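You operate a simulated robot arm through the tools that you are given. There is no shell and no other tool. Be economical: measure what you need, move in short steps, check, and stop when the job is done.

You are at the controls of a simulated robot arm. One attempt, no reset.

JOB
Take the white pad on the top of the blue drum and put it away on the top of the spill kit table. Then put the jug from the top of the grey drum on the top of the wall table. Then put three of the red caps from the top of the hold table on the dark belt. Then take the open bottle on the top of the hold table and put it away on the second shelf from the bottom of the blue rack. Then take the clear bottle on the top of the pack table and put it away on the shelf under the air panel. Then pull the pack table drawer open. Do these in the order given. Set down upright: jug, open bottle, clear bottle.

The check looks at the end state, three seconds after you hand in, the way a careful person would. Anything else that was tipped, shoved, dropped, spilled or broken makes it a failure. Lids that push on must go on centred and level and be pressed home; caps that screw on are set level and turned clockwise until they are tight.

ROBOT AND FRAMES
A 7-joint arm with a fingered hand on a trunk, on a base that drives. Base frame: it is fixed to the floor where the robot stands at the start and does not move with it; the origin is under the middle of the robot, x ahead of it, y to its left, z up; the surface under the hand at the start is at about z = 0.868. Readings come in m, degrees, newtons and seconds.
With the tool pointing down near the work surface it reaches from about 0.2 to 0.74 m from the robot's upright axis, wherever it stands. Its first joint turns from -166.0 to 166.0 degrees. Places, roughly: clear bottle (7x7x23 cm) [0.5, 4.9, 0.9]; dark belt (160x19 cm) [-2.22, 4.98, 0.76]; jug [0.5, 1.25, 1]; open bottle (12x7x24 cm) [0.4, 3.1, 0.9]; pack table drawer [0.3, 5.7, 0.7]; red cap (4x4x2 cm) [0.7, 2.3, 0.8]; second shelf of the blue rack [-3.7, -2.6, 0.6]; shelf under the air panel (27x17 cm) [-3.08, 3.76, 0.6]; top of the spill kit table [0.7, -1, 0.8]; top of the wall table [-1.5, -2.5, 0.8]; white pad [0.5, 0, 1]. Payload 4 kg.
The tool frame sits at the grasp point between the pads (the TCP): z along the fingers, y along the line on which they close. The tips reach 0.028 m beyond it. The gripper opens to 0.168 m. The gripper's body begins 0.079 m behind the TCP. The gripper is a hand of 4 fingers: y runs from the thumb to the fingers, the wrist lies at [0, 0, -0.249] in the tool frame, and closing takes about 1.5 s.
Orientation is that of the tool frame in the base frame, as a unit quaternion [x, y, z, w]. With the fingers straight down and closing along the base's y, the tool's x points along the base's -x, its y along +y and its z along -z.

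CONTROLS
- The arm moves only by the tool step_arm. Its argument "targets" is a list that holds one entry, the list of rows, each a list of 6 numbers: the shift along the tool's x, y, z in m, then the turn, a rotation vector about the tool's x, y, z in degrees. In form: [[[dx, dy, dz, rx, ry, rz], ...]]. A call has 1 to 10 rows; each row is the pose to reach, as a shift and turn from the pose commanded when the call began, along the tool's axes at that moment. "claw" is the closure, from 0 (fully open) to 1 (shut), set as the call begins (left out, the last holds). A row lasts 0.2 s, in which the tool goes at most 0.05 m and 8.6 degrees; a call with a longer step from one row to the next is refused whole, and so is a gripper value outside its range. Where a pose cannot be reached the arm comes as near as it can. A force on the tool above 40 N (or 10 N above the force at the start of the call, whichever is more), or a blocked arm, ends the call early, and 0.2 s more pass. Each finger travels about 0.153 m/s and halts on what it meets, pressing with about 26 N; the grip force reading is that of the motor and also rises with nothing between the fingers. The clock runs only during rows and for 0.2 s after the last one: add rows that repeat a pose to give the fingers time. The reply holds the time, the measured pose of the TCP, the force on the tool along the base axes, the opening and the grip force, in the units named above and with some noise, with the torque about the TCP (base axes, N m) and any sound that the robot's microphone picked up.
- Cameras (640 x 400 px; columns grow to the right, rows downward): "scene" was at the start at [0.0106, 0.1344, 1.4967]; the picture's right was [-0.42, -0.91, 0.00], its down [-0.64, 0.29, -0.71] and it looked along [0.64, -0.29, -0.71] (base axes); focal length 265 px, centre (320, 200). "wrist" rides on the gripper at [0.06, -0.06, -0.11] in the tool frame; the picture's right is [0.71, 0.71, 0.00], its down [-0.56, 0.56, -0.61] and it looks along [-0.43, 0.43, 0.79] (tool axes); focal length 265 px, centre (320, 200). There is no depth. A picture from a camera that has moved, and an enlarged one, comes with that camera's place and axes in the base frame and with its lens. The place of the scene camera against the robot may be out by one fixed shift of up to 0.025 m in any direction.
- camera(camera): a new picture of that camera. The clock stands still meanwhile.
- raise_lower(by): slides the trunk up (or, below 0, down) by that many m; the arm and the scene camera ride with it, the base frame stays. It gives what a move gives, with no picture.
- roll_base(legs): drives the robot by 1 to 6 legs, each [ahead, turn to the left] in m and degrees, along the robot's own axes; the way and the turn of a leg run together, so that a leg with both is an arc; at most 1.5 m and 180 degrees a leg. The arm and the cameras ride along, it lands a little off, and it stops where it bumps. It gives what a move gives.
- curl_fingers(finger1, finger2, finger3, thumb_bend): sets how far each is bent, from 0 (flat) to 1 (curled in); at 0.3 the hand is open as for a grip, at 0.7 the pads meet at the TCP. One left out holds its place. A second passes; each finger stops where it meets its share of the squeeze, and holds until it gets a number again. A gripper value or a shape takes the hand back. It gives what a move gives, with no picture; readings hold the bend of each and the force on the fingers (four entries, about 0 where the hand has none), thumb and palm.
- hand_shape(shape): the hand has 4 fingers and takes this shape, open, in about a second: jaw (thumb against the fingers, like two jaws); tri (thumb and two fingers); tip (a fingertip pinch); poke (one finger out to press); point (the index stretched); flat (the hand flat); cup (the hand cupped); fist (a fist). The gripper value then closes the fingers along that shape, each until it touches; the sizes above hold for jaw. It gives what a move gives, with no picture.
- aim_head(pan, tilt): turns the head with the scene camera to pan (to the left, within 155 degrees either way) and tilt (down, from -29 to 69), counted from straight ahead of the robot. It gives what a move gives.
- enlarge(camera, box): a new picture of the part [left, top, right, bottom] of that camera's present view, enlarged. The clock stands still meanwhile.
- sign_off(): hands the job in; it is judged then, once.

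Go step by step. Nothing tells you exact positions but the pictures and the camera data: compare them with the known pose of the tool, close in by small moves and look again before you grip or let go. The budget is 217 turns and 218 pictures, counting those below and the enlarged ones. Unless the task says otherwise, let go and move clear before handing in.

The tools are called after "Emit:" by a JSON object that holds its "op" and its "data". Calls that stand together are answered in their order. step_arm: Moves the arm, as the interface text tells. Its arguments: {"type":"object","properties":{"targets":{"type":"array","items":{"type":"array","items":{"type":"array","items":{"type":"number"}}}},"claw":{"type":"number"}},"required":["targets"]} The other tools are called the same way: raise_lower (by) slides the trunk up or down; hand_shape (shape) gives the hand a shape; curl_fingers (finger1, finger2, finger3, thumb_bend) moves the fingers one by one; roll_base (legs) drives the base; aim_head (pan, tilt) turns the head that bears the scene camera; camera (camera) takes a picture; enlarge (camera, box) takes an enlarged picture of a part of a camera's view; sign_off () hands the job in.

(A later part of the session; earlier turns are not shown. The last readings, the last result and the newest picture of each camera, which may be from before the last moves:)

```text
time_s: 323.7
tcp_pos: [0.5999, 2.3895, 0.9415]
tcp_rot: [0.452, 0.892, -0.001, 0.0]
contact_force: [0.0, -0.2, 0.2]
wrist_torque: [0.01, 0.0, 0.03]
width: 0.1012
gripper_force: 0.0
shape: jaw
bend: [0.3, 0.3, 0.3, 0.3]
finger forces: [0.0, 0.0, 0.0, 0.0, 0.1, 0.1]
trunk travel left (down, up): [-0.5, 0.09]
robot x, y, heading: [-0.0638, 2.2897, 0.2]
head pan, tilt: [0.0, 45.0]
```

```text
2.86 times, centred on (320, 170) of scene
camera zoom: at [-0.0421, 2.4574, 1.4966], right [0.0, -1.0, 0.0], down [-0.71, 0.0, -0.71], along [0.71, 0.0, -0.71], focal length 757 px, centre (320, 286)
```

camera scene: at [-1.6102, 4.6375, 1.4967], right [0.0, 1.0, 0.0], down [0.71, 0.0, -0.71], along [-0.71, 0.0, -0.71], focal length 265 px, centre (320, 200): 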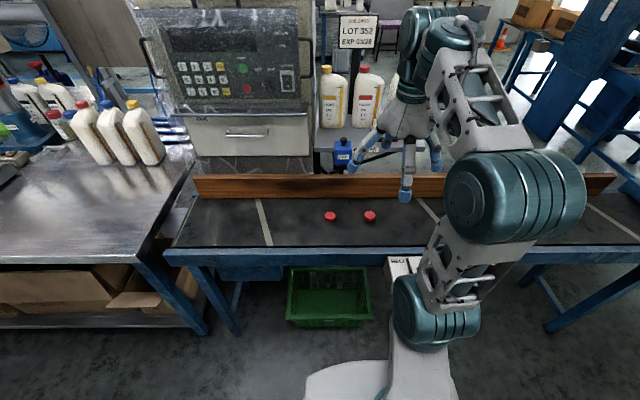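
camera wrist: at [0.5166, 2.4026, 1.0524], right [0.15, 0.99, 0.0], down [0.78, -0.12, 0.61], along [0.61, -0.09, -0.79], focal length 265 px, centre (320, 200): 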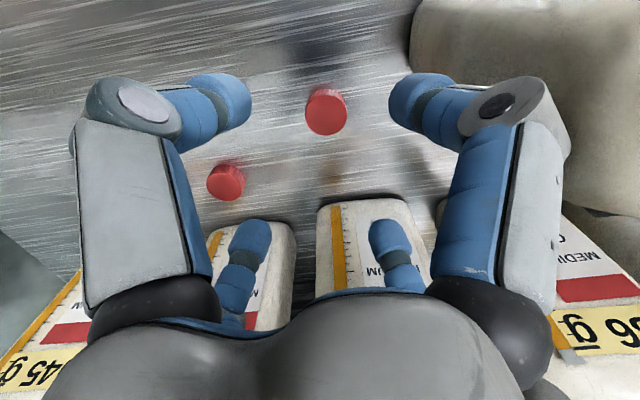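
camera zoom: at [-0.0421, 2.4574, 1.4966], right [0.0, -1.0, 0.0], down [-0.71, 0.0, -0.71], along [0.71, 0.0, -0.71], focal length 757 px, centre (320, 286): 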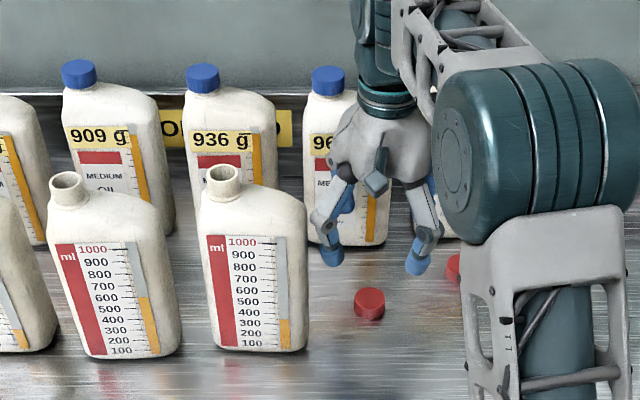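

About 8 mm clearance to the bottle; I shift 6 mm away from it and go down to just above the table.

Emit:
{"op": "step_arm", "data": {"targets": [[[-0.005, -0.0035, 0, 0, 0, 0], [-0.005, -0.0035, 0.02, 0, 0, 0], [-0.005, -0.0035, 0.04, 0, 0, 0], [-0.005, -0.0035, 0.06, 0, 0, 0], [-0.005, -0.0035, 0.08, 0, 0, 0], [-0.005, -0.0035, 0.09, 0, 0, 0], [-0.005, -0.0035, 0.09, 0, 0, 0]]]}}

Emit:
{"op": "camera", "data": {"camera": "wrist"}}

Emit:
{"op": "enlarge", "data": {"camera": "scene", "box": [220, 100, 420, 240]}}

```text
time_s: 325.3
tcp_pos: [0.5982, 2.3828, 0.853]
tcp_rot: [0.452, 0.892, -0.001, -0.001]
contact_force: [-0.4, -0.5, -0.1]
wrist_torque: [0.01, 0.0, 0.01]
width: 0.1012
gripper_force: 0.0
shape: jaw
bend: [0.3, 0.3, 0.3, 0.3]
finger forces: [0.0, 0.0, 0.1, 0.0, 0.0, 0.0]
trunk travel left (down, up): [-0.5, 0.09]
robot x, y, heading: [-0.0575, 2.29, 0.3]
head pan, tilt: [0.0, 45.0]
```

```text
133 pictures are left
camera wrist: at [0.515, 2.3964, 0.9625], right [0.15, 0.99, 0.0], down [0.78, -0.12, 0.61], along [0.61, -0.09, -0.79], focal length 265 px, centre (320, 200)
```

wrist: 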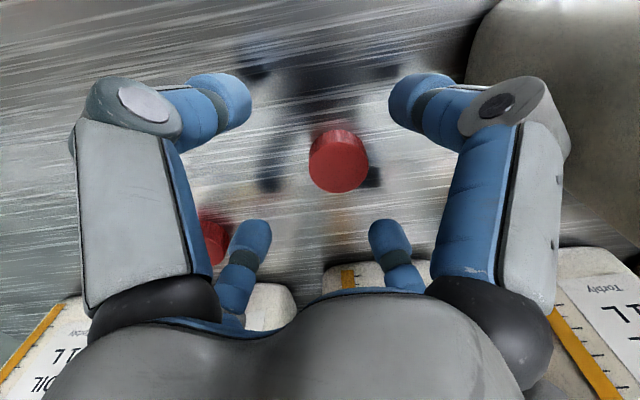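

```text
2.86 times, centred on (320, 170) of scene
camera zoom: at [-0.0421, 2.4574, 1.4966], right [0.0, -1.0, 0.0], down [-0.71, 0.0, -0.71], along [0.71, 0.0, -0.71], focal length 757 px, centre (320, 286)
```

zoom: 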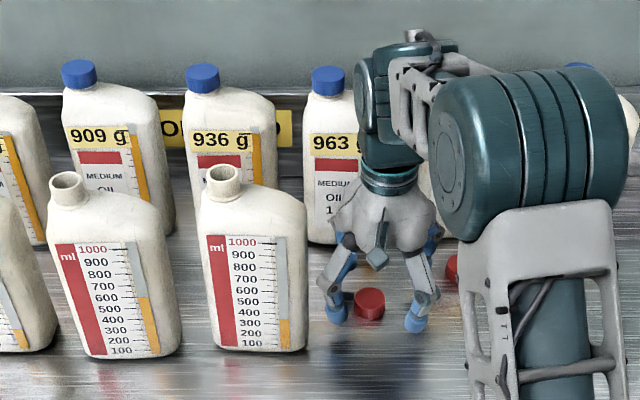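

Clear. Last 22 mm down, then close.

Emit:
{"op": "step_arm", "data": {"targets": [[[0, 0, 0.01, 0, 0, 0], [0, 0, 0.02, 0, 0, 0], [0, 0, 0.023, 0, 0, 0], [0, 0, 0.023, 0, 0, 0]]]}}

Emit:
{"op": "step_arm", "data": {"targets": [[[0, 0, 0, 0, 0, 0], [0, 0, 0, 0, 0, 0], [0, 0, 0, 0, 0, 0], [0, 0, 0, 0, 0, 0], [0, 0, 0, 0, 0, 0], [0, 0, 0, 0, 0, 0], [0, 0, 0, 0, 0, 0]]], "claw": 1}}

Emit:
{"op": "camera", "data": {"camera": "wrist"}}

```text
time_s: 326.3
tcp_pos: [0.5984, 2.3833, 0.8287]
tcp_rot: [0.452, 0.892, -0.002, -0.001]
contact_force: [-0.1, -0.3, 0.0]
wrist_torque: [0.0, 0.01, 0.0]
width: 0.1013
gripper_force: 0.0
shape: jaw
bend: [0.3, 0.3, 0.3, 0.3]
finger forces: [0.0, 0.1, 0.0, 0.0, 0.0, 0.0]
trunk travel left (down, up): [-0.5, 0.09]
robot x, y, heading: [-0.0623, 2.2887, 0.3]
head pan, tilt: [0.0, 45.0]
```

```text
time_s: 327.9
tcp_pos: [0.6002, 2.3834, 0.8283]
tcp_rot: [0.451, 0.892, -0.001, -0.001]
contact_force: [0.3, 0.9, 1.5]
wrist_torque: [0.05, -0.02, 0.01]
width: 0.032
gripper_force: 26.4
shape: jaw
bend: [0.77, 0.77, 0.77, 0.54]
finger forces: [24.0, 24.0, 22.3, 0.1, 22.9, 0.1]
trunk travel left (down, up): [-0.5, 0.09]
robot x, y, heading: [-0.0586, 2.2877, 0.2]
head pan, tilt: [0.0, 45.0]
```

```text
131 pictures are left
camera wrist: at [0.516, 2.3966, 0.9399], right [0.15, 0.99, 0.0], down [0.78, -0.12, 0.61], along [0.61, -0.09, -0.79], focal length 265 px, centre (320, 200)
```

wrist: 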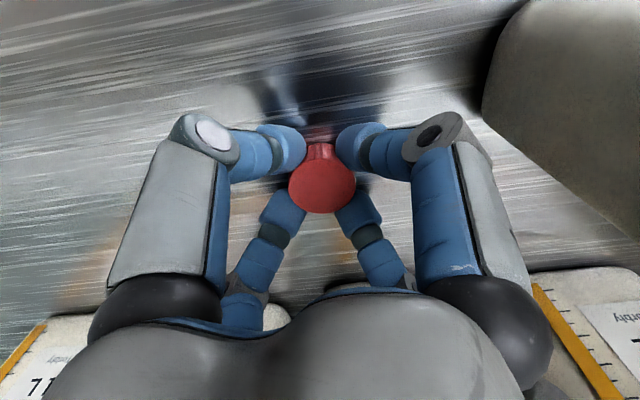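

Cap A is gripped. Lift straight up, tuck back and drive to the belt.

Emit:
{"op": "step_arm", "data": {"targets": [[[0, 0, -0.03, 0, 0, 0], [0, 0, -0.07, 0, 0, 0], [0, 0, -0.11, 0, 0, 0], [0, 0, -0.15, 0, 0, 0], [0, 0, -0.2, 0, 0, 0], [0, 0, -0.25, 0, 0, 0], [0.001, -0.01, -0.29, 0, 0, 0]]]}}

Emit:
{"op": "step_arm", "data": {"targets": [[[0.004, -0.026, 0, 0, 0, -8], [0.008, -0.052, 0, 0, 0, -16], [0.012, -0.078, 0, 0, 0, -24], [0.016, -0.104, 0, 0, 0, -32], [0.02, -0.13, 0, 0, 0, -40], [0.024, -0.156, 0, 0, 0, -48], [0.027, -0.18, 0, 0, 0, -55]]]}}

Emit:
{"op": "camera", "data": {"camera": "scene"}}

Emit:
{"op": "roll_base", "data": {"legs": [[-0.54, 0], [0, 106], [1.31, 0], [1.31, 0], [0, 74]]}}

```text
time_s: 329.5
tcp_pos: [0.59, 2.3768, 1.1088]
tcp_rot: [0.453, 0.892, -0.001, -0.001]
contact_force: [-0.5, -0.9, 0.0]
wrist_torque: [0.03, 0.03, -0.01]
width: 0.0316
gripper_force: 26.0
shape: jaw
bend: [0.77, 0.77, 0.77, 0.54]
finger forces: [23.6, 23.5, 22.1, 0.0, 22.8, 0.1]
out of reach, approached as far as the arm can: row 7
trunk travel left (down, up): [-0.5, 0.09]
robot x, y, heading: [-0.0573, 2.2871, 0.5]
head pan, tilt: [0.0, 45.0]
```

```text
time_s: 331.1
tcp_pos: [0.4256, 2.2951, 1.1091]
tcp_rot: [-0.012, 1.0, -0.001, 0.0]
contact_force: [0.0, -0.6, 0.2]
wrist_torque: [0.0, 0.01, 0.0]
width: 0.0318
gripper_force: 26.3
shape: jaw
bend: [0.77, 0.77, 0.77, 0.54]
finger forces: [23.4, 23.6, 22.2, 0.1, 22.4, 0.0]
trunk travel left (down, up): [-0.5, 0.09]
robot x, y, heading: [-0.0583, 2.2916, 0.0]
head pan, tilt: [0.0, 45.0]
```

```text
130 pictures are left
camera scene: at [-0.0424, 2.4571, 1.4967], right [0.0, -1.0, 0.0], down [-0.71, 0.0, -0.71], along [0.71, 0.0, -0.71], focal length 265 px, centre (320, 200)
```

scene: 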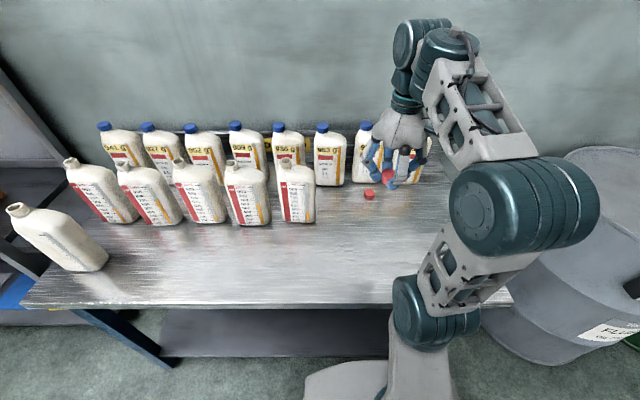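

```text
time_s: 354.0
tcp_pos: [-1.7957, 4.7579, 1.1086]
tcp_rot: [1.0, 0.011, 0.0, 0.0]
contact_force: [0.5, -0.4, -0.2]
wrist_torque: [-0.01, -0.02, 0.03]
width: 0.0317
gripper_force: 25.9
shape: jaw
bend: [0.77, 0.77, 0.77, 0.55]
finger forces: [22.6, 24.1, 23.0, 0.0, 22.3, 0.0]
trunk travel left (down, up): [-0.5, 0.09]
robot x, y, heading: [-1.3126, 4.7665, -180.0]
head pan, tilt: [0.0, 45.0]
```

At the belt again. I drive closer and place the third cap at about (−2.235, 4.95).

Emit:
{"op": "roll_base", "data": {"legs": [[0.27, 0]]}}

Emit:
{"op": "step_arm", "data": {"targets": [[[-0.024, -0.027, 0, 0, 0, 0], [-0.048, -0.054, 0, 0, 0, 0], [-0.072, -0.081, 0.01, 0, 0, 0], [-0.096, -0.108, 0.02, 0, 0, 0], [-0.12, -0.135, 0.03, 0, 0, 0], [-0.144, -0.162, 0.05, 0, 0, 0], [-0.168, -0.189, 0.07, 0, 0, 0], [-0.168, -0.189, 0.12, 0, 0, 0], [-0.168, -0.189, 0.17, 0, 0, 0], [-0.168, -0.189, 0.22, 0, 0, 0]]]}}

Emit:
{"op": "camera", "data": {"camera": "wrist"}}

```text
time_s: 355.9
tcp_pos: [-2.0678, 4.7584, 1.1087]
tcp_rot: [1.0, 0.01, 0.0, -0.001]
contact_force: [0.1, 0.2, -0.2]
wrist_torque: [0.06, -0.01, 0.04]
width: 0.032
gripper_force: 26.0
shape: jaw
bend: [0.77, 0.77, 0.77, 0.55]
finger forces: [22.6, 24.0, 23.0, 0.0, 22.2, 0.0]
trunk travel left (down, up): [-0.5, 0.09]
robot x, y, heading: [-1.5812, 4.7604, -179.8]
head pan, tilt: [0.0, 45.0]
```

```text
time_s: 358.1
tcp_pos: [-2.2376, 4.9451, 0.8877]
tcp_rot: [1.0, 0.01, 0.001, -0.001]
contact_force: [-0.6, 0.5, -0.4]
wrist_torque: [-0.04, 0.01, 0.03]
width: 0.0313
gripper_force: 26.5
shape: jaw
bend: [0.77, 0.77, 0.77, 0.55]
finger forces: [22.4, 24.2, 23.4, 0.0, 21.9, 0.1]
trunk travel left (down, up): [-0.5, 0.09]
robot x, y, heading: [-1.5813, 4.7654, -180.0]
head pan, tilt: [0.0, 45.0]
```

```text
129 pictures are left
camera wrist: at [-2.1775, 5.0062, 0.9986], right [0.72, -0.69, 0.0], down [-0.55, -0.57, 0.61], along [-0.42, -0.44, -0.79], focal length 265 px, centre (320, 200)
```

wrist: 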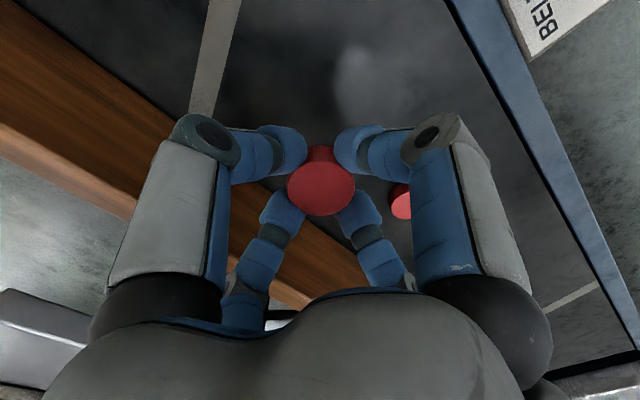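

Clear spot beside the first cap. Lower to the belt and release.

Emit:
{"op": "step_arm", "data": {"targets": [[[0, 0, 0.04, 0, 0, 0], [0, 0, 0.07, 0, 0, 0], [0, 0, 0.085, 0, 0, 0], [0, 0, 0.094, 0, 0, 0], [0, 0, 0.096, 0, 0, 0], [0, 0, 0.0965, 0, 0, 0]]]}}

Emit:
{"op": "step_arm", "data": {"targets": [[[0, 0, 0, 0, 0, 0], [0, 0, 0, 0, 0, 0], [0, 0, 0, 0, 0, 0], [0, 0, 0, 0, 0, 0]]], "claw": 0.5}}

Emit:
{"op": "camera", "data": {"camera": "wrist"}}

```text
time_s: 359.5
tcp_pos: [-2.2369, 4.9435, 0.7921]
tcp_rot: [1.0, 0.01, 0.001, -0.001]
contact_force: [-1.4, 0.2, 0.1]
wrist_torque: [0.01, -0.04, -0.01]
width: 0.0314
gripper_force: 25.8
shape: jaw
bend: [0.77, 0.77, 0.77, 0.55]
finger forces: [22.5, 24.5, 23.2, 0.0, 21.8, 0.1]
trunk travel left (down, up): [-0.5, 0.09]
robot x, y, heading: [-1.5803, 4.7633, -179.8]
head pan, tilt: [0.0, 45.0]
```

```text
time_s: 360.5
tcp_pos: [-2.2379, 4.9446, 0.7922]
tcp_rot: [1.0, 0.01, 0.0, -0.001]
contact_force: [-0.6, 0.0, -0.6]
wrist_torque: [0.01, -0.01, -0.01]
width: 0.0835
gripper_force: 0.2
shape: jaw
bend: [0.34, 0.34, 0.34, 0.34]
finger forces: [0.0, 0.0, 0.0, 0.1, 0.0, 0.0]
trunk travel left (down, up): [-0.5, 0.09]
robot x, y, heading: [-1.5815, 4.7693, -179.9]
head pan, tilt: [0.0, 45.0]
```

```text
128 pictures are left
camera wrist: at [-2.1782, 5.0059, 0.9029], right [0.72, -0.69, 0.0], down [-0.55, -0.57, 0.61], along [-0.42, -0.44, -0.79], focal length 265 px, centre (320, 200)
```

wrist: 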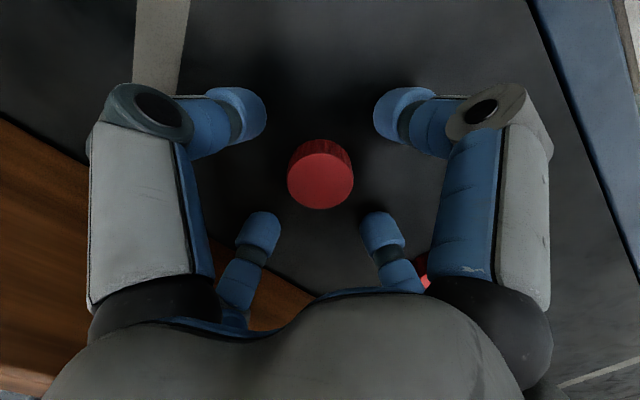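

Third cap set on the belt. I lift clear, check the belt, and drive toward the open bottle at the hold table.

Emit:
{"op": "step_arm", "data": {"targets": [[[0, 0, -0.03, 0, 0, 0], [0, 0, -0.07, 0, 0, 0], [0, 0, -0.11, 0, 0, 0], [0, 0, -0.15, 0, 0, 0], [0.02, 0.02, -0.19, 0, 0, 0], [0.05, 0.05, -0.22, 0, 0, 0], [0.08, 0.08, -0.24, 0, 0, 0], [0.1, 0.11, -0.27, 0, 0, 0], [0.125, 0.14, -0.29, 0, 0, 0], [0.15, 0.17, -0.31, 0, 0, 0]]]}}

Emit:
{"op": "enlarge", "data": {"camera": "scene", "box": [200, 150, 520, 300]}}

Emit:
{"op": "roll_base", "data": {"legs": [[-0.28, 0], [0, 113], [0.9, 0], [0.89, 0], [0, 67]]}}

Emit:
{"op": "camera", "data": {"camera": "scene"}}

```text
refused: row 6 steps farther than a row can; nothing moved
```

```text
2.00 times, centred on (360, 225) of scene
camera zoom: at [-1.6054, 4.6061, 1.4967], right [0.0, 1.0, 0.0], down [0.71, 0.0, -0.71], along [-0.71, 0.0, -0.71], focal length 530 px, centre (240, 150)
```

zoom: 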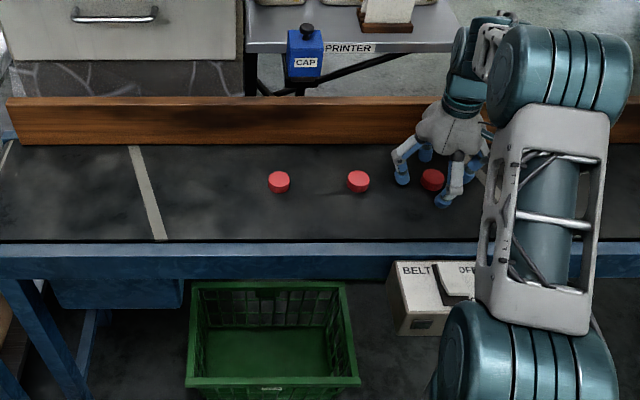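

```text
time_s: 378.6
tcp_pos: [-0.0193, 2.909, 0.7915]
tcp_rot: [0.007, 1.0, 0.0, 0.0]
contact_force: [0.2, 1.1, 0.2]
wrist_torque: [-0.04, -0.03, -0.05]
width: 0.0834
gripper_force: 0.1
shape: jaw
bend: [0.34, 0.34, 0.34, 0.34]
finger forces: [0.0, 0.0, 0.0, 0.1, 0.0, 0.0]
trunk travel left (down, up): [-0.5, 0.09]
robot x, y, heading: [-0.6696, 3.1115, -1.7]
head pan, tilt: [0.0, 45.0]
```

```text
126 pictures are left
camera scene: at [-0.6474, 3.2779, 1.4966], right [-0.03, -1.0, 0.0], down [-0.71, 0.02, -0.71], along [0.71, -0.02, -0.71], focal length 265 px, centre (320, 200)
```

scene: 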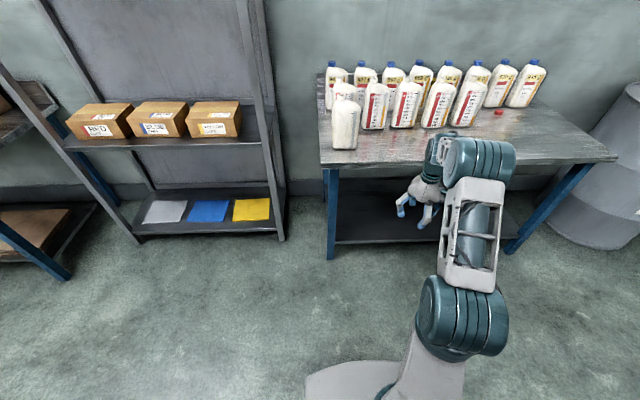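

The lift was refused because of one long step, and the base then drove off with the hand still low around the cap; that was my mistake, and the third cap was probably dragged. I raise the hand now and go look at the belt.

Emit:
{"op": "step_arm", "data": {"targets": [[[0, 0, -0.04, 0, 0, 0], [0, 0, -0.08, 0, 0, 0], [0, 0, -0.12, 0, 0, 0], [0, 0, -0.16, 0, 0, 0], [0, 0, -0.2, 0, 0, 0], [0.03, 0.03, -0.22, 0, 0, 0], [0.06, 0.06, -0.24, 0, 0, 0], [0.09, 0.09, -0.26, 0, 0, 0], [0.12, 0.12, -0.28, 0, 0, 0], [0.15, 0.15, -0.3, 0, 0, 0]]]}}

Emit:
{"op": "camera", "data": {"camera": "wrist"}}

Emit:
{"op": "aim_head", "data": {"pan": 110, "tilt": 30}}

Emit:
{"op": "camera", "data": {"camera": "scene"}}

```text
time_s: 380.8
tcp_pos: [-0.167, 3.0629, 1.0951]
tcp_rot: [0.006, 1.0, -0.001, -0.001]
contact_force: [0.3, 0.8, 0.1]
wrist_torque: [-0.03, 0.02, 0.0]
width: 0.0839
gripper_force: 0.2
shape: jaw
bend: [0.34, 0.34, 0.34, 0.34]
finger forces: [0.0, 0.0, 0.0, 0.0, 0.0, 0.0]
trunk travel left (down, up): [-0.5, 0.09]
robot x, y, heading: [-0.6761, 3.1118, -1.6]
head pan, tilt: [0.0, 45.0]
```

```text
125 pictures are left
camera wrist: at [-0.2265, 3.0035, 1.2059], right [-0.7, 0.72, 0.0], down [0.57, 0.55, 0.61], along [0.44, 0.43, -0.79], focal length 265 px, centre (320, 200)
```

wrist: 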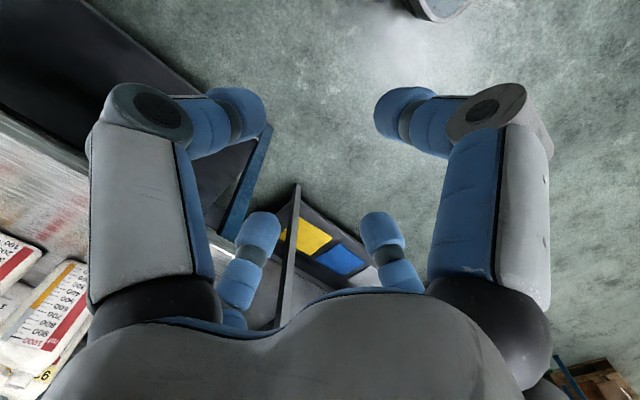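

```text
time_s: 382.7
tcp_pos: [-0.166, 3.0618, 1.0946]
tcp_rot: [0.006, 1.0, 0.0, -0.001]
contact_force: [0.7, 0.2, -0.5]
wrist_torque: [-0.01, 0.01, 0.01]
width: 0.0835
gripper_force: 0.1
shape: jaw
bend: [0.34, 0.34, 0.34, 0.34]
finger forces: [0.0, 0.0, 0.0, 0.0, 0.0, 0.0]
trunk travel left (down, up): [-0.5, 0.09]
robot x, y, heading: [-0.6696, 3.1114, -1.7]
head pan, tilt: [110.0, 30.0]
```

```text
124 pictures are left
camera scene: at [-0.7571, 3.366, 1.5193], right [0.95, 0.31, 0.0], down [0.16, -0.47, -0.87], along [-0.27, 0.82, -0.5], focal length 265 px, centre (320, 200)
```

scene: 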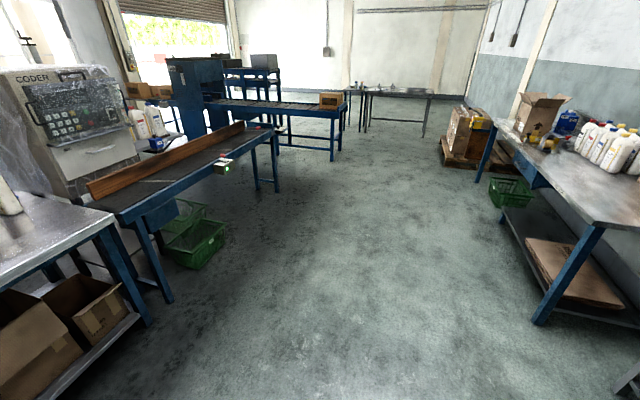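

Emit:
{"op": "enlarge", "data": {"camera": "scene", "box": [80, 110, 300, 290]}}

Emit:
{"op": "enlarge", "data": {"camera": "scene", "box": [190, 110, 290, 180]}}

```text
2.22 times, centred on (190, 200) of scene
camera zoom: at [-0.7571, 3.366, 1.5193], right [0.95, 0.31, 0.0], down [0.16, -0.47, -0.87], along [-0.27, 0.82, -0.5], focal length 589 px, centre (609, 200)
```

zoom: 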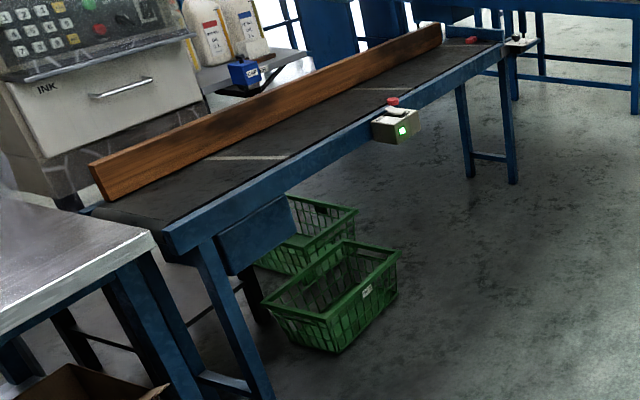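

```text
5.71 times, centred on (240, 145) of scene
camera zoom: at [-0.7571, 3.366, 1.5193], right [0.95, 0.31, 0.0], down [0.16, -0.47, -0.87], along [-0.27, 0.82, -0.5], focal length 1514 px, centre (777, 514)
```

zoom: 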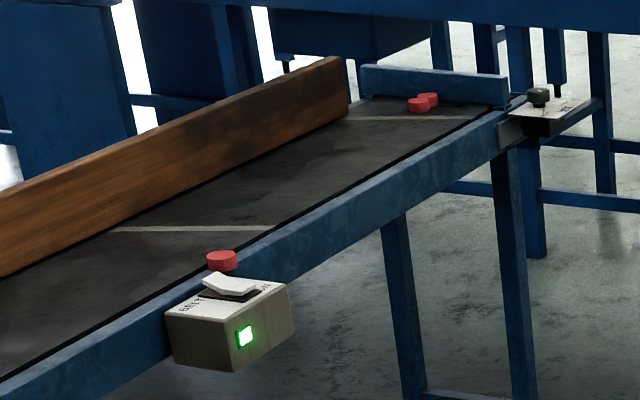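

The low hand flipped the belt's rocker switch on (green light): two caps were carried to the end stop and the third sits by the switch. I'll go back, switch the belt off and put the third cap back properly.

Emit:
{"op": "roll_base", "data": {"legs": [[0, 112.5], [0.89, 0], [0.89, 0], [0, 69]]}}

Emit:
{"op": "aim_head", "data": {"pan": -10, "tilt": 45}}

Emit:
{"op": "camera", "data": {"camera": "scene"}}

```text
time_s: 399.5
tcp_pos: [-1.8534, 4.7549, 1.0955]
tcp_rot: [0.999, 0.035, 0.0, 0.0]
contact_force: [1.0, -0.4, 0.6]
wrist_torque: [-0.01, 0.05, -0.02]
width: 0.0837
gripper_force: 0.1
shape: jaw
bend: [0.34, 0.34, 0.34, 0.34]
finger forces: [0.0, 0.0, 0.1, 0.0, 0.0, 0.0]
trunk travel left (down, up): [-0.5, 0.09]
robot x, y, heading: [-1.346, 4.7482, -177.0]
head pan, tilt: [110.0, 30.0]
```

```text
time_s: 401.5
tcp_pos: [-1.8535, 4.7543, 1.0942]
tcp_rot: [0.999, 0.035, 0.001, -0.001]
contact_force: [0.1, -0.5, -0.6]
wrist_torque: [-0.02, 0.0, -0.01]
width: 0.0838
gripper_force: 0.0
shape: jaw
bend: [0.34, 0.34, 0.34, 0.34]
finger forces: [0.0, 0.0, 0.0, 0.0, 0.1, 0.0]
trunk travel left (down, up): [-0.5, 0.09]
robot x, y, heading: [-1.3481, 4.7504, -176.9]
head pan, tilt: [-10.0, 45.0]
```

```text
121 pictures are left
camera scene: at [-1.3625, 4.6039, 1.4967], right [0.12, 0.99, 0.0], down [0.7, -0.09, -0.71], along [-0.7, 0.09, -0.71], focal length 265 px, centre (320, 200)
```

scene: 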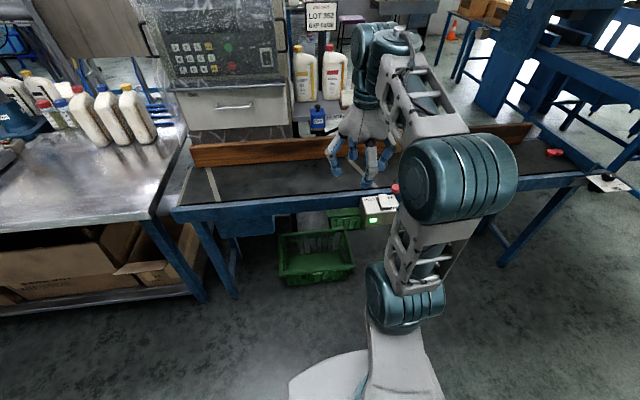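

Emit:
{"op": "enlarge", "data": {"camera": "scene", "box": [320, 150, 440, 230]}}

Emit:
{"op": "enlarge", "data": {"camera": "scene", "box": [500, 120, 640, 200]}}

```text
5.00 times, centred on (380, 190) of scene
camera zoom: at [-1.3625, 4.6039, 1.4967], right [0.12, 0.99, 0.0], down [0.7, -0.09, -0.71], along [-0.7, 0.09, -0.71], focal length 1325 px, centre (20, 250)
```

zoom: 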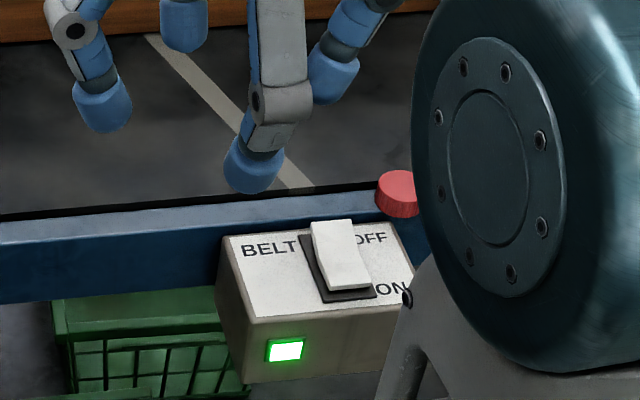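

```text
4.57 times, centred on (570, 160) of scene
camera zoom: at [-1.3625, 4.6039, 1.4967], right [0.12, 0.99, 0.0], down [0.7, -0.09, -0.71], along [-0.7, 0.09, -0.71], focal length 1211 px, centre (-823, 383)
```

zoom: 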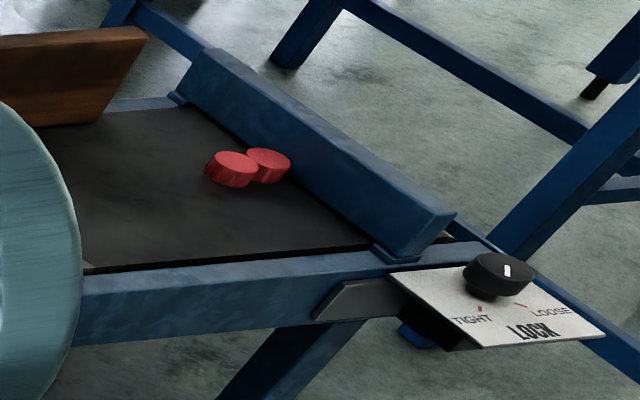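

The rocker's OFF end is the one toward the belt, near (−2.06, 4.94); the third cap rests on the blue rail beside it. I drive slightly closer and form the poke shape to see which finger presses.

Emit:
{"op": "roll_base", "data": {"legs": [[0.2, -3]]}}

Emit:
{"op": "hand_shape", "data": {"shape": "poke"}}

Emit:
{"op": "camera", "data": {"camera": "wrist"}}

Emit:
{"op": "camera", "data": {"camera": "scene"}}

```text
time_s: 403.1
tcp_pos: [-2.0517, 4.7753, 1.095]
tcp_rot: [1.0, 0.01, 0.001, -0.001]
contact_force: [-0.3, 0.0, 0.3]
wrist_torque: [0.01, -0.03, 0.02]
width: 0.0838
gripper_force: 0.2
shape: jaw
bend: [0.34, 0.34, 0.34, 0.34]
finger forces: [0.1, 0.1, 0.0, 0.1, 0.0, 0.0]
trunk travel left (down, up): [-0.5, 0.09]
robot x, y, heading: [-1.5472, 4.7415, -179.8]
head pan, tilt: [-10.0, 45.0]
```

```text
time_s: 404.0
tcp_pos: [-2.0514, 4.7758, 1.095]
tcp_rot: [1.0, 0.01, 0.001, -0.001]
contact_force: [-0.6, 0.1, -0.6]
wrist_torque: [0.04, 0.02, -0.01]
width: 0.0001
gripper_force: 0.1
shape: poke
bend: [1.0, 1.0, 1.0, 0.7]
finger forces: [0.0, 0.0, 0.0, 0.0, 0.0, 0.0]
trunk travel left (down, up): [-0.5, 0.09]
robot x, y, heading: [-1.5428, 4.7428, -180.0]
head pan, tilt: [-10.0, 45.0]
```

```text
118 pictures are left
camera wrist: at [-1.9913, 4.8371, 1.2057], right [0.72, -0.69, 0.0], down [-0.55, -0.57, 0.61], along [-0.42, -0.44, -0.79], focal length 265 px, centre (320, 200)
```

wrist: 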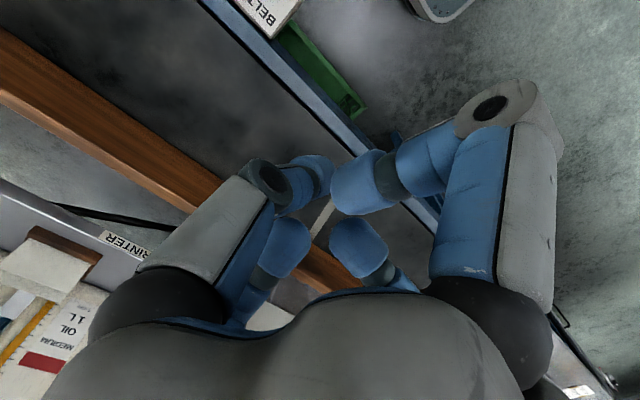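

```text
117 pictures are left
camera scene: at [-1.5691, 4.5995, 1.4967], right [0.17, 0.98, 0.0], down [0.7, -0.12, -0.71], along [-0.7, 0.12, -0.71], focal length 265 px, centre (320, 200)
```

scene: 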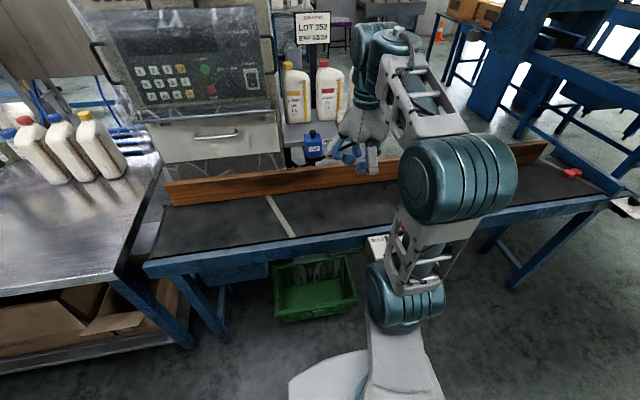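

The poke shape is not crisp, so I instead curl the three fingers and leave the thumb out (it is on the +y side) to press with it.

Emit:
{"op": "curl_fingers", "data": {"finger1": 1, "finger2": 1, "finger3": 1, "thumb_bend": 0.3}}

Emit:
{"op": "camera", "data": {"camera": "wrist"}}

Emit:
{"op": "enlarge", "data": {"camera": "scene", "box": [300, 60, 440, 270]}}

```text
time_s: 405.0
tcp_pos: [-2.0514, 4.7751, 1.0954]
tcp_rot: [1.0, 0.01, 0.001, -0.002]
contact_force: [1.4, 0.4, 0.1]
wrist_torque: [0.01, 0.02, 0.01]
width: 0.0826
gripper_force: 0.0
shape: fingers
bend: [0.98, 0.99, 0.98, 0.3]
finger forces: [0.0, 0.0, 0.1, 0.1, 0.1, 0.1]
trunk travel left (down, up): [-0.5, 0.09]
robot x, y, heading: [-1.5475, 4.7424, -180.2]
head pan, tilt: [-10.0, 45.0]
```

```text
116 pictures are left
camera wrist: at [-1.9913, 4.8371, 1.2057], right [0.72, -0.69, 0.0], down [-0.55, -0.57, 0.61], along [-0.42, -0.44, -0.79], focal length 265 px, centre (320, 200)
```

wrist: 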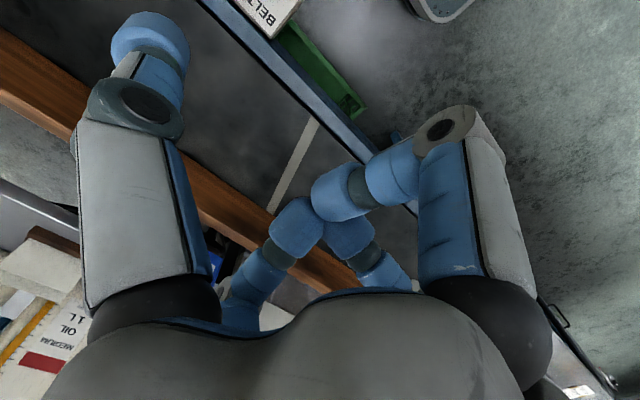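

```text
1.90 times, centred on (370, 165) of scene
camera zoom: at [-1.5691, 4.5995, 1.4967], right [0.17, 0.98, 0.0], down [0.7, -0.12, -0.71], along [-0.7, 0.12, -0.71], focal length 505 px, centre (225, 267)
```

zoom: 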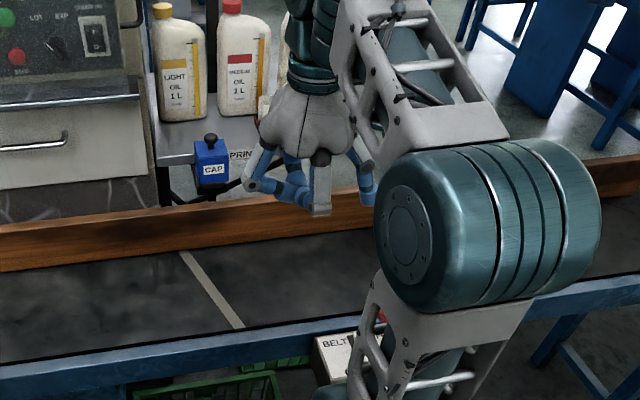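

Thumb is out and well below the others. I move over toward the switch and look with the wrist camera.

Emit:
{"op": "step_arm", "data": {"targets": [[[0, -0.026, 0.02, 0, 0, 0], [0, -0.052, 0.05, 0, 0, 0], [0, -0.078, 0.09, 0, 0, 0], [0, -0.078, 0.12, 0, 0, 0], [0, -0.078, 0.12, 0, 0, 0]]]}}

Emit:
{"op": "camera", "data": {"camera": "wrist"}}

Emit:
{"op": "enlarge", "data": {"camera": "scene", "box": [300, 130, 440, 270]}}

```text
time_s: 406.2
tcp_pos: [-2.0528, 4.8544, 0.9746]
tcp_rot: [1.0, 0.01, 0.001, 0.0]
contact_force: [0.1, 0.4, -0.3]
wrist_torque: [0.0, -0.01, 0.02]
width: 0.0825
gripper_force: 0.0
shape: fingers
bend: [0.98, 0.99, 0.98, 0.3]
finger forces: [0.0, 0.0, 0.0, 0.0, 0.0, 0.0]
trunk travel left (down, up): [-0.5, 0.09]
robot x, y, heading: [-1.544, 4.7426, -180.3]
head pan, tilt: [-10.0, 45.0]
```

```text
114 pictures are left
camera wrist: at [-1.9927, 4.9163, 1.0846], right [0.72, -0.69, 0.0], down [-0.55, -0.57, 0.61], along [-0.42, -0.44, -0.79], focal length 265 px, centre (320, 200)
```

wrist: 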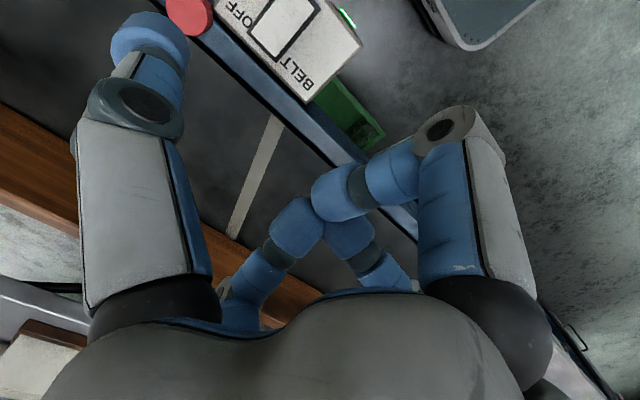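

```text
2.86 times, centred on (370, 200) of scene
camera zoom: at [-1.5691, 4.5994, 1.4966], right [0.17, 0.98, 0.0], down [0.7, -0.12, -0.71], along [-0.7, 0.12, -0.71], focal length 757 px, centre (177, 200)
```

zoom: 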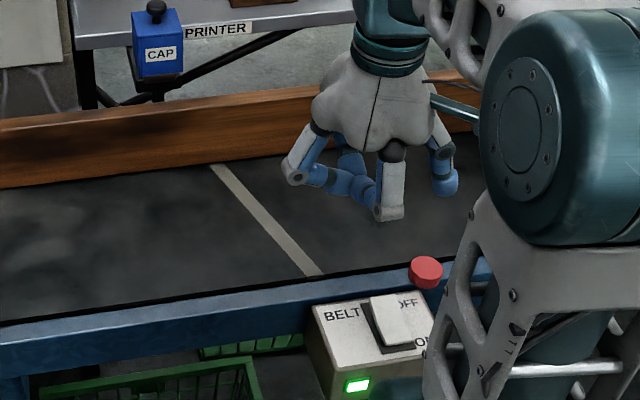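

The rocker's OFF end is at about (−2.057, 4.924); the thumb tip sits 0.10 m to +y of the TCP. I line it up and go down to just above it.

Emit:
{"op": "step_arm", "data": {"targets": [[[-0.002, 0.016, 0.02, 0, 0, 0], [-0.004, 0.031, 0.05, 0, 0, 0], [-0.004, 0.031, 0.09, 0, 0, 0], [-0.004, 0.031, 0.13, 0, 0, 0], [-0.004, 0.031, 0.14, 0, 0, 0], [-0.004, 0.031, 0.14, 0, 0, 0]]]}}

Emit:
{"op": "camera", "data": {"camera": "wrist"}}

Emit:
{"op": "enlarge", "data": {"camera": "scene", "box": [320, 170, 420, 250]}}

```text
time_s: 407.6
tcp_pos: [-2.056, 4.8217, 0.8348]
tcp_rot: [1.0, 0.01, 0.001, -0.001]
contact_force: [0.5, -0.8, -0.1]
wrist_torque: [0.0, 0.03, 0.02]
width: 0.0825
gripper_force: 0.0
shape: fingers
bend: [0.98, 0.99, 0.98, 0.3]
finger forces: [0.0, 0.0, 0.0, 0.0, 0.0, 0.1]
trunk travel left (down, up): [-0.5, 0.09]
robot x, y, heading: [-1.5474, 4.7406, -180.0]
head pan, tilt: [-10.0, 45.0]
```

```text
112 pictures are left
camera wrist: at [-1.9955, 4.884, 0.9447], right [0.72, -0.69, 0.0], down [-0.55, -0.57, 0.61], along [-0.43, -0.44, -0.79], focal length 265 px, centre (320, 200)
```

wrist: 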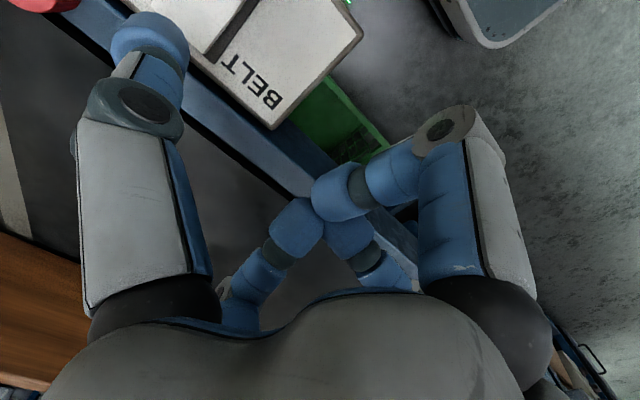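

```text
5.00 times, centred on (370, 210) of scene
camera zoom: at [-1.569, 4.5995, 1.4967], right [0.17, 0.98, 0.0], down [0.7, -0.12, -0.71], along [-0.7, 0.12, -0.71], focal length 1325 px, centre (70, 150)
```

zoom: 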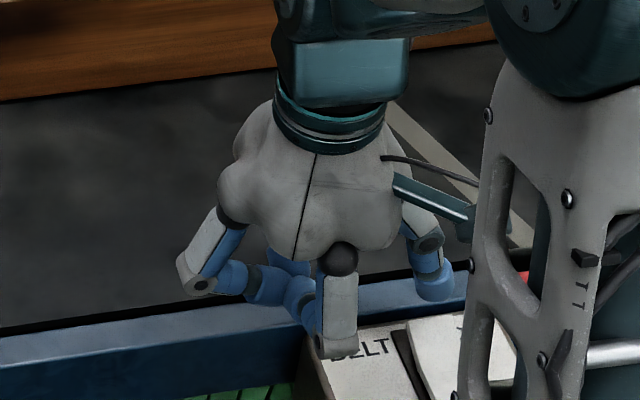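

The thumb is right above the OFF end. I press down in small steps.

Emit:
{"op": "step_arm", "data": {"targets": [[[0, 0, 0.006, 0, 0, 0], [0, 0, 0.012, 0, 0, 0], [0, 0, 0.018, 0, 0, 0], [0, 0, 0.018, 0, 0, 0]]]}}

Emit:
{"op": "camera", "data": {"camera": "wrist"}}

Emit:
{"op": "enlarge", "data": {"camera": "scene", "box": [320, 170, 420, 250]}}

```text
time_s: 408.6
tcp_pos: [-2.0541, 4.8231, 0.8177]
tcp_rot: [1.0, 0.008, 0.001, -0.001]
contact_force: [-0.6, -0.1, -1.0]
wrist_torque: [0.01, 0.0, -0.02]
width: 0.0824
gripper_force: 0.1
shape: fingers
bend: [0.98, 0.99, 0.98, 0.3]
finger forces: [0.0, 0.0, 0.0, 0.1, 0.1, 0.0]
trunk travel left (down, up): [-0.5, 0.09]
robot x, y, heading: [-1.5456, 4.7433, -179.9]
head pan, tilt: [-10.0, 45.0]
```

```text
110 pictures are left
camera wrist: at [-1.9953, 4.8846, 0.9272], right [0.72, -0.69, 0.0], down [-0.55, -0.57, 0.61], along [-0.42, -0.44, -0.79], focal length 265 px, centre (320, 200)
```

wrist: 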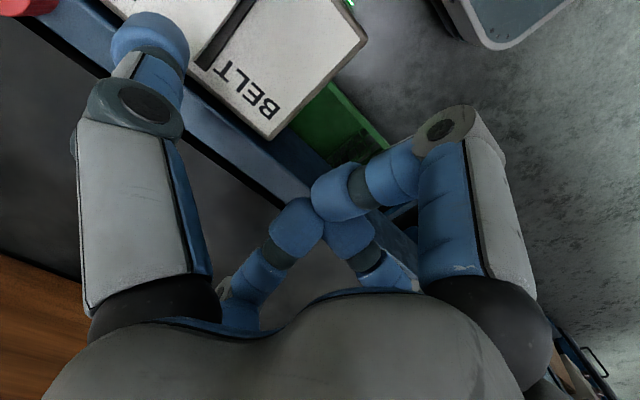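

```text
5.00 times, centred on (370, 210) of scene
camera zoom: at [-1.5691, 4.5996, 1.4967], right [0.17, 0.98, 0.0], down [0.7, -0.12, -0.71], along [-0.7, 0.12, -0.71], focal length 1325 px, centre (70, 150)
```

zoom: 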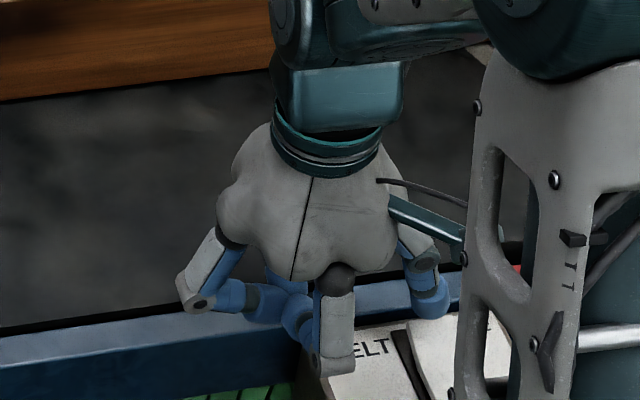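

Nearly touching. Continue pressing gently.

Emit:
{"op": "step_arm", "data": {"targets": [[[0, 0, 0.005, 0, 0, 0], [0, 0, 0.01, 0, 0, 0], [0, 0, 0.015, 0, 0, 0], [0, 0, 0.015, 0, 0, 0]]]}}

Emit:
{"op": "camera", "data": {"camera": "wrist"}}

```text
time_s: 409.6
tcp_pos: [-2.0545, 4.8225, 0.8023]
tcp_rot: [1.0, 0.009, 0.001, 0.0]
contact_force: [-0.7, -0.4, -0.7]
wrist_torque: [0.01, -0.03, -0.02]
width: 0.0829
gripper_force: 0.0
shape: fingers
bend: [0.98, 0.99, 0.98, 0.3]
finger forces: [0.0, 0.1, 0.1, 0.0, 0.1, 0.0]
trunk travel left (down, up): [-0.5, 0.09]
robot x, y, heading: [-1.5447, 4.7445, -179.8]
head pan, tilt: [-10.0, 45.0]
```

```text
108 pictures are left
camera wrist: at [-1.9948, 4.8838, 0.9125], right [0.72, -0.69, 0.0], down [-0.55, -0.57, 0.61], along [-0.42, -0.44, -0.79], focal length 265 px, centre (320, 200)
```

wrist: 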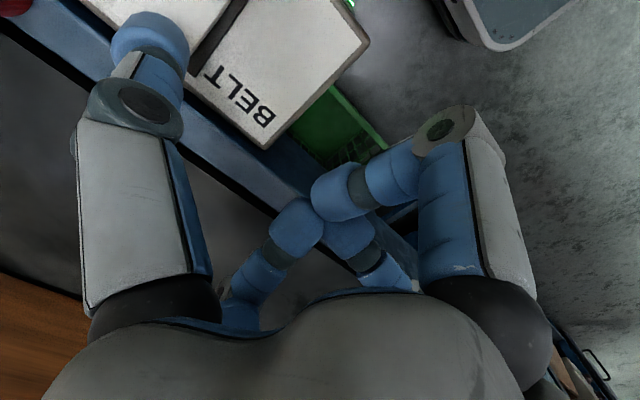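

The thumb is a little on the rail side of the rocker. I raise, shift 16 mm toward the robot and press again.

Emit:
{"op": "step_arm", "data": {"targets": [[[0, 0, -0.015, 0, 0, 0], [0.008, 0, -0.015, 0, 0, 0], [0.016, 0, -0.015, 0, 0, 0], [0.016, 0, -0.01, 0, 0, 0], [0.016, 0, -0.005, 0, 0, 0], [0.016, 0, 0, 0, 0, 0], [0.016, 0, 0, 0, 0, 0]]]}}

Emit:
{"op": "camera", "data": {"camera": "wrist"}}

Emit:
{"op": "enlarge", "data": {"camera": "scene", "box": [320, 170, 420, 250]}}

```text
time_s: 411.2
tcp_pos: [-2.04, 4.8229, 0.8015]
tcp_rot: [1.0, 0.009, 0.001, -0.001]
contact_force: [-0.2, 0.4, 0.2]
wrist_torque: [0.0, -0.01, 0.01]
width: 0.0826
gripper_force: 0.1
shape: fingers
bend: [0.98, 0.99, 0.98, 0.3]
finger forces: [0.0, 0.1, 0.0, 0.0, 0.0, 0.0]
trunk travel left (down, up): [-0.5, 0.09]
robot x, y, heading: [-1.5445, 4.7437, -180.1]
head pan, tilt: [-10.0, 45.0]
```

```text
107 pictures are left
camera wrist: at [-1.9797, 4.8847, 0.9124], right [0.72, -0.69, 0.0], down [-0.55, -0.57, 0.61], along [-0.42, -0.44, -0.79], focal length 265 px, centre (320, 200)
```

wrist: 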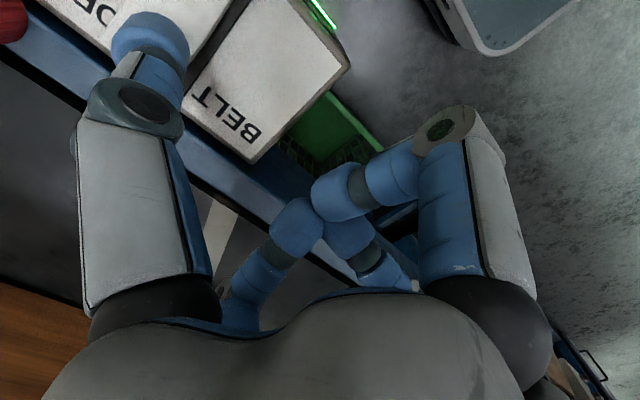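

```text
5.00 times, centred on (370, 210) of scene
camera zoom: at [-1.5691, 4.5996, 1.4967], right [0.17, 0.98, 0.0], down [0.7, -0.12, -0.71], along [-0.7, 0.12, -0.71], focal length 1325 px, centre (70, 150)
```

zoom: 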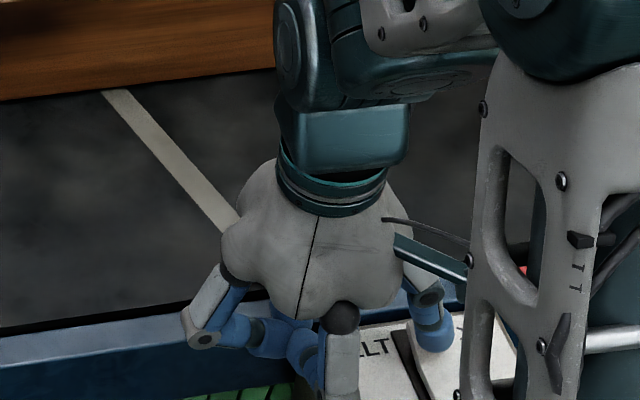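

The thumb is now over the paddle's OFF end (the tape on the belt moves, so it is running). I press further down.

Emit:
{"op": "step_arm", "data": {"targets": [[[0, 0, 0.005, 0, 0, 0], [0, 0, 0.01, 0, 0, 0], [0, 0, 0.015, 0, 0, 0], [0, 0, 0.015, 0, 0, 0]]]}}

Emit:
{"op": "camera", "data": {"camera": "wrist"}}

```text
time_s: 412.2
tcp_pos: [-2.0396, 4.8244, 0.789]
tcp_rot: [1.0, 0.01, 0.0, -0.001]
contact_force: [-2.1, -1.9, 6.3]
wrist_torque: [0.55, 0.1, 0.31]
width: 0.0835
gripper_force: 3.1
shape: fingers
bend: [0.98, 0.99, 0.98, 0.29]
finger forces: [0.1, 0.0, 0.1, 0.0, 6.1, 0.0]
trunk travel left (down, up): [-0.5, 0.09]
robot x, y, heading: [-1.5435, 4.7438, -180.1]
head pan, tilt: [-10.0, 45.0]
```

```text
105 pictures are left
camera wrist: at [-1.9793, 4.8849, 0.8984], right [0.72, -0.69, 0.0], down [-0.55, -0.57, 0.61], along [-0.43, -0.44, -0.79], focal length 265 px, centre (320, 200)
```

wrist: 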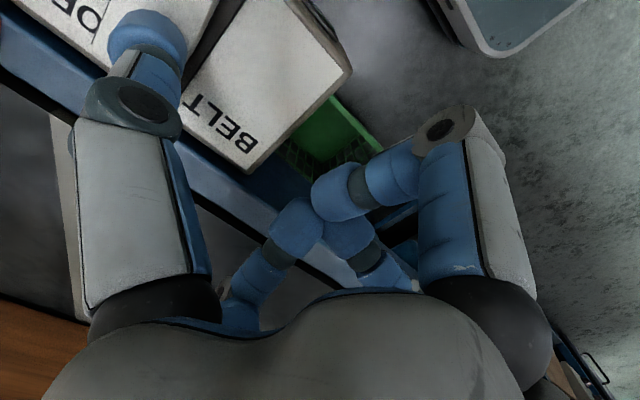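

The thumb met the switch with about 6 N and the green light seems out. I lift and check.

Emit:
{"op": "step_arm", "data": {"targets": [[[0, 0, -0.04, 0, 0, 0], [0, 0, -0.08, 0, 0, 0], [0, 0, -0.12, 0, 0, 0], [0, 0.02, -0.16, 0, 0, 0], [0, 0.06, -0.18, 0, 0, 0], [0, 0.1, -0.2, 0, 0, 0], [0, 0.14, -0.22, 0, 0, 0]]]}}

Emit:
{"op": "enlarge", "data": {"camera": "scene", "box": [280, 150, 440, 270]}}

Emit:
{"op": "camera", "data": {"camera": "wrist"}}

```text
time_s: 413.8
tcp_pos: [-2.0375, 4.6845, 1.0062]
tcp_rot: [1.0, 0.01, 0.002, -0.001]
contact_force: [-0.2, 0.4, 0.1]
wrist_torque: [-0.01, -0.05, 0.01]
width: 0.083
gripper_force: 0.1
shape: fingers
bend: [0.98, 0.99, 0.98, 0.3]
finger forces: [0.0, 0.0, 0.0, 0.0, 0.1, 0.0]
trunk travel left (down, up): [-0.5, 0.09]
robot x, y, heading: [-1.5478, 4.7426, -180.0]
head pan, tilt: [-10.0, 45.0]
```

```text
3.33 times, centred on (360, 210) of scene
camera zoom: at [-1.569, 4.5991, 1.4966], right [0.17, 0.98, 0.0], down [0.7, -0.12, -0.71], along [-0.7, 0.12, -0.71], focal length 883 px, centre (187, 167)
```

zoom: 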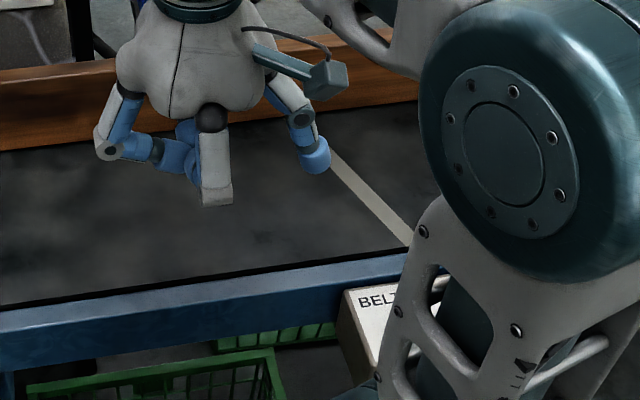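

```text
103 pictures are left
camera wrist: at [-1.9766, 4.7456, 1.1172], right [0.72, -0.69, 0.0], down [-0.55, -0.57, 0.61], along [-0.42, -0.44, -0.79], focal length 265 px, centre (320, 200)
```

wrist: 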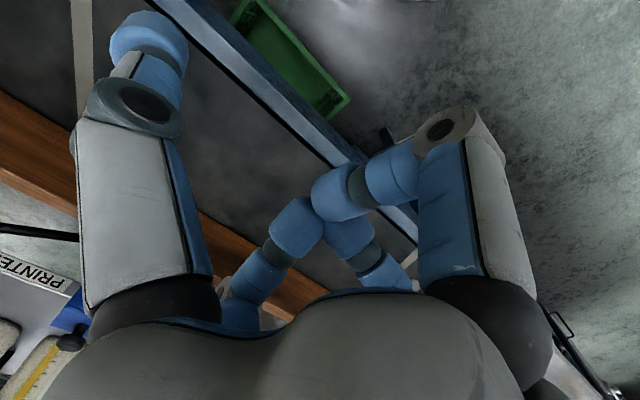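

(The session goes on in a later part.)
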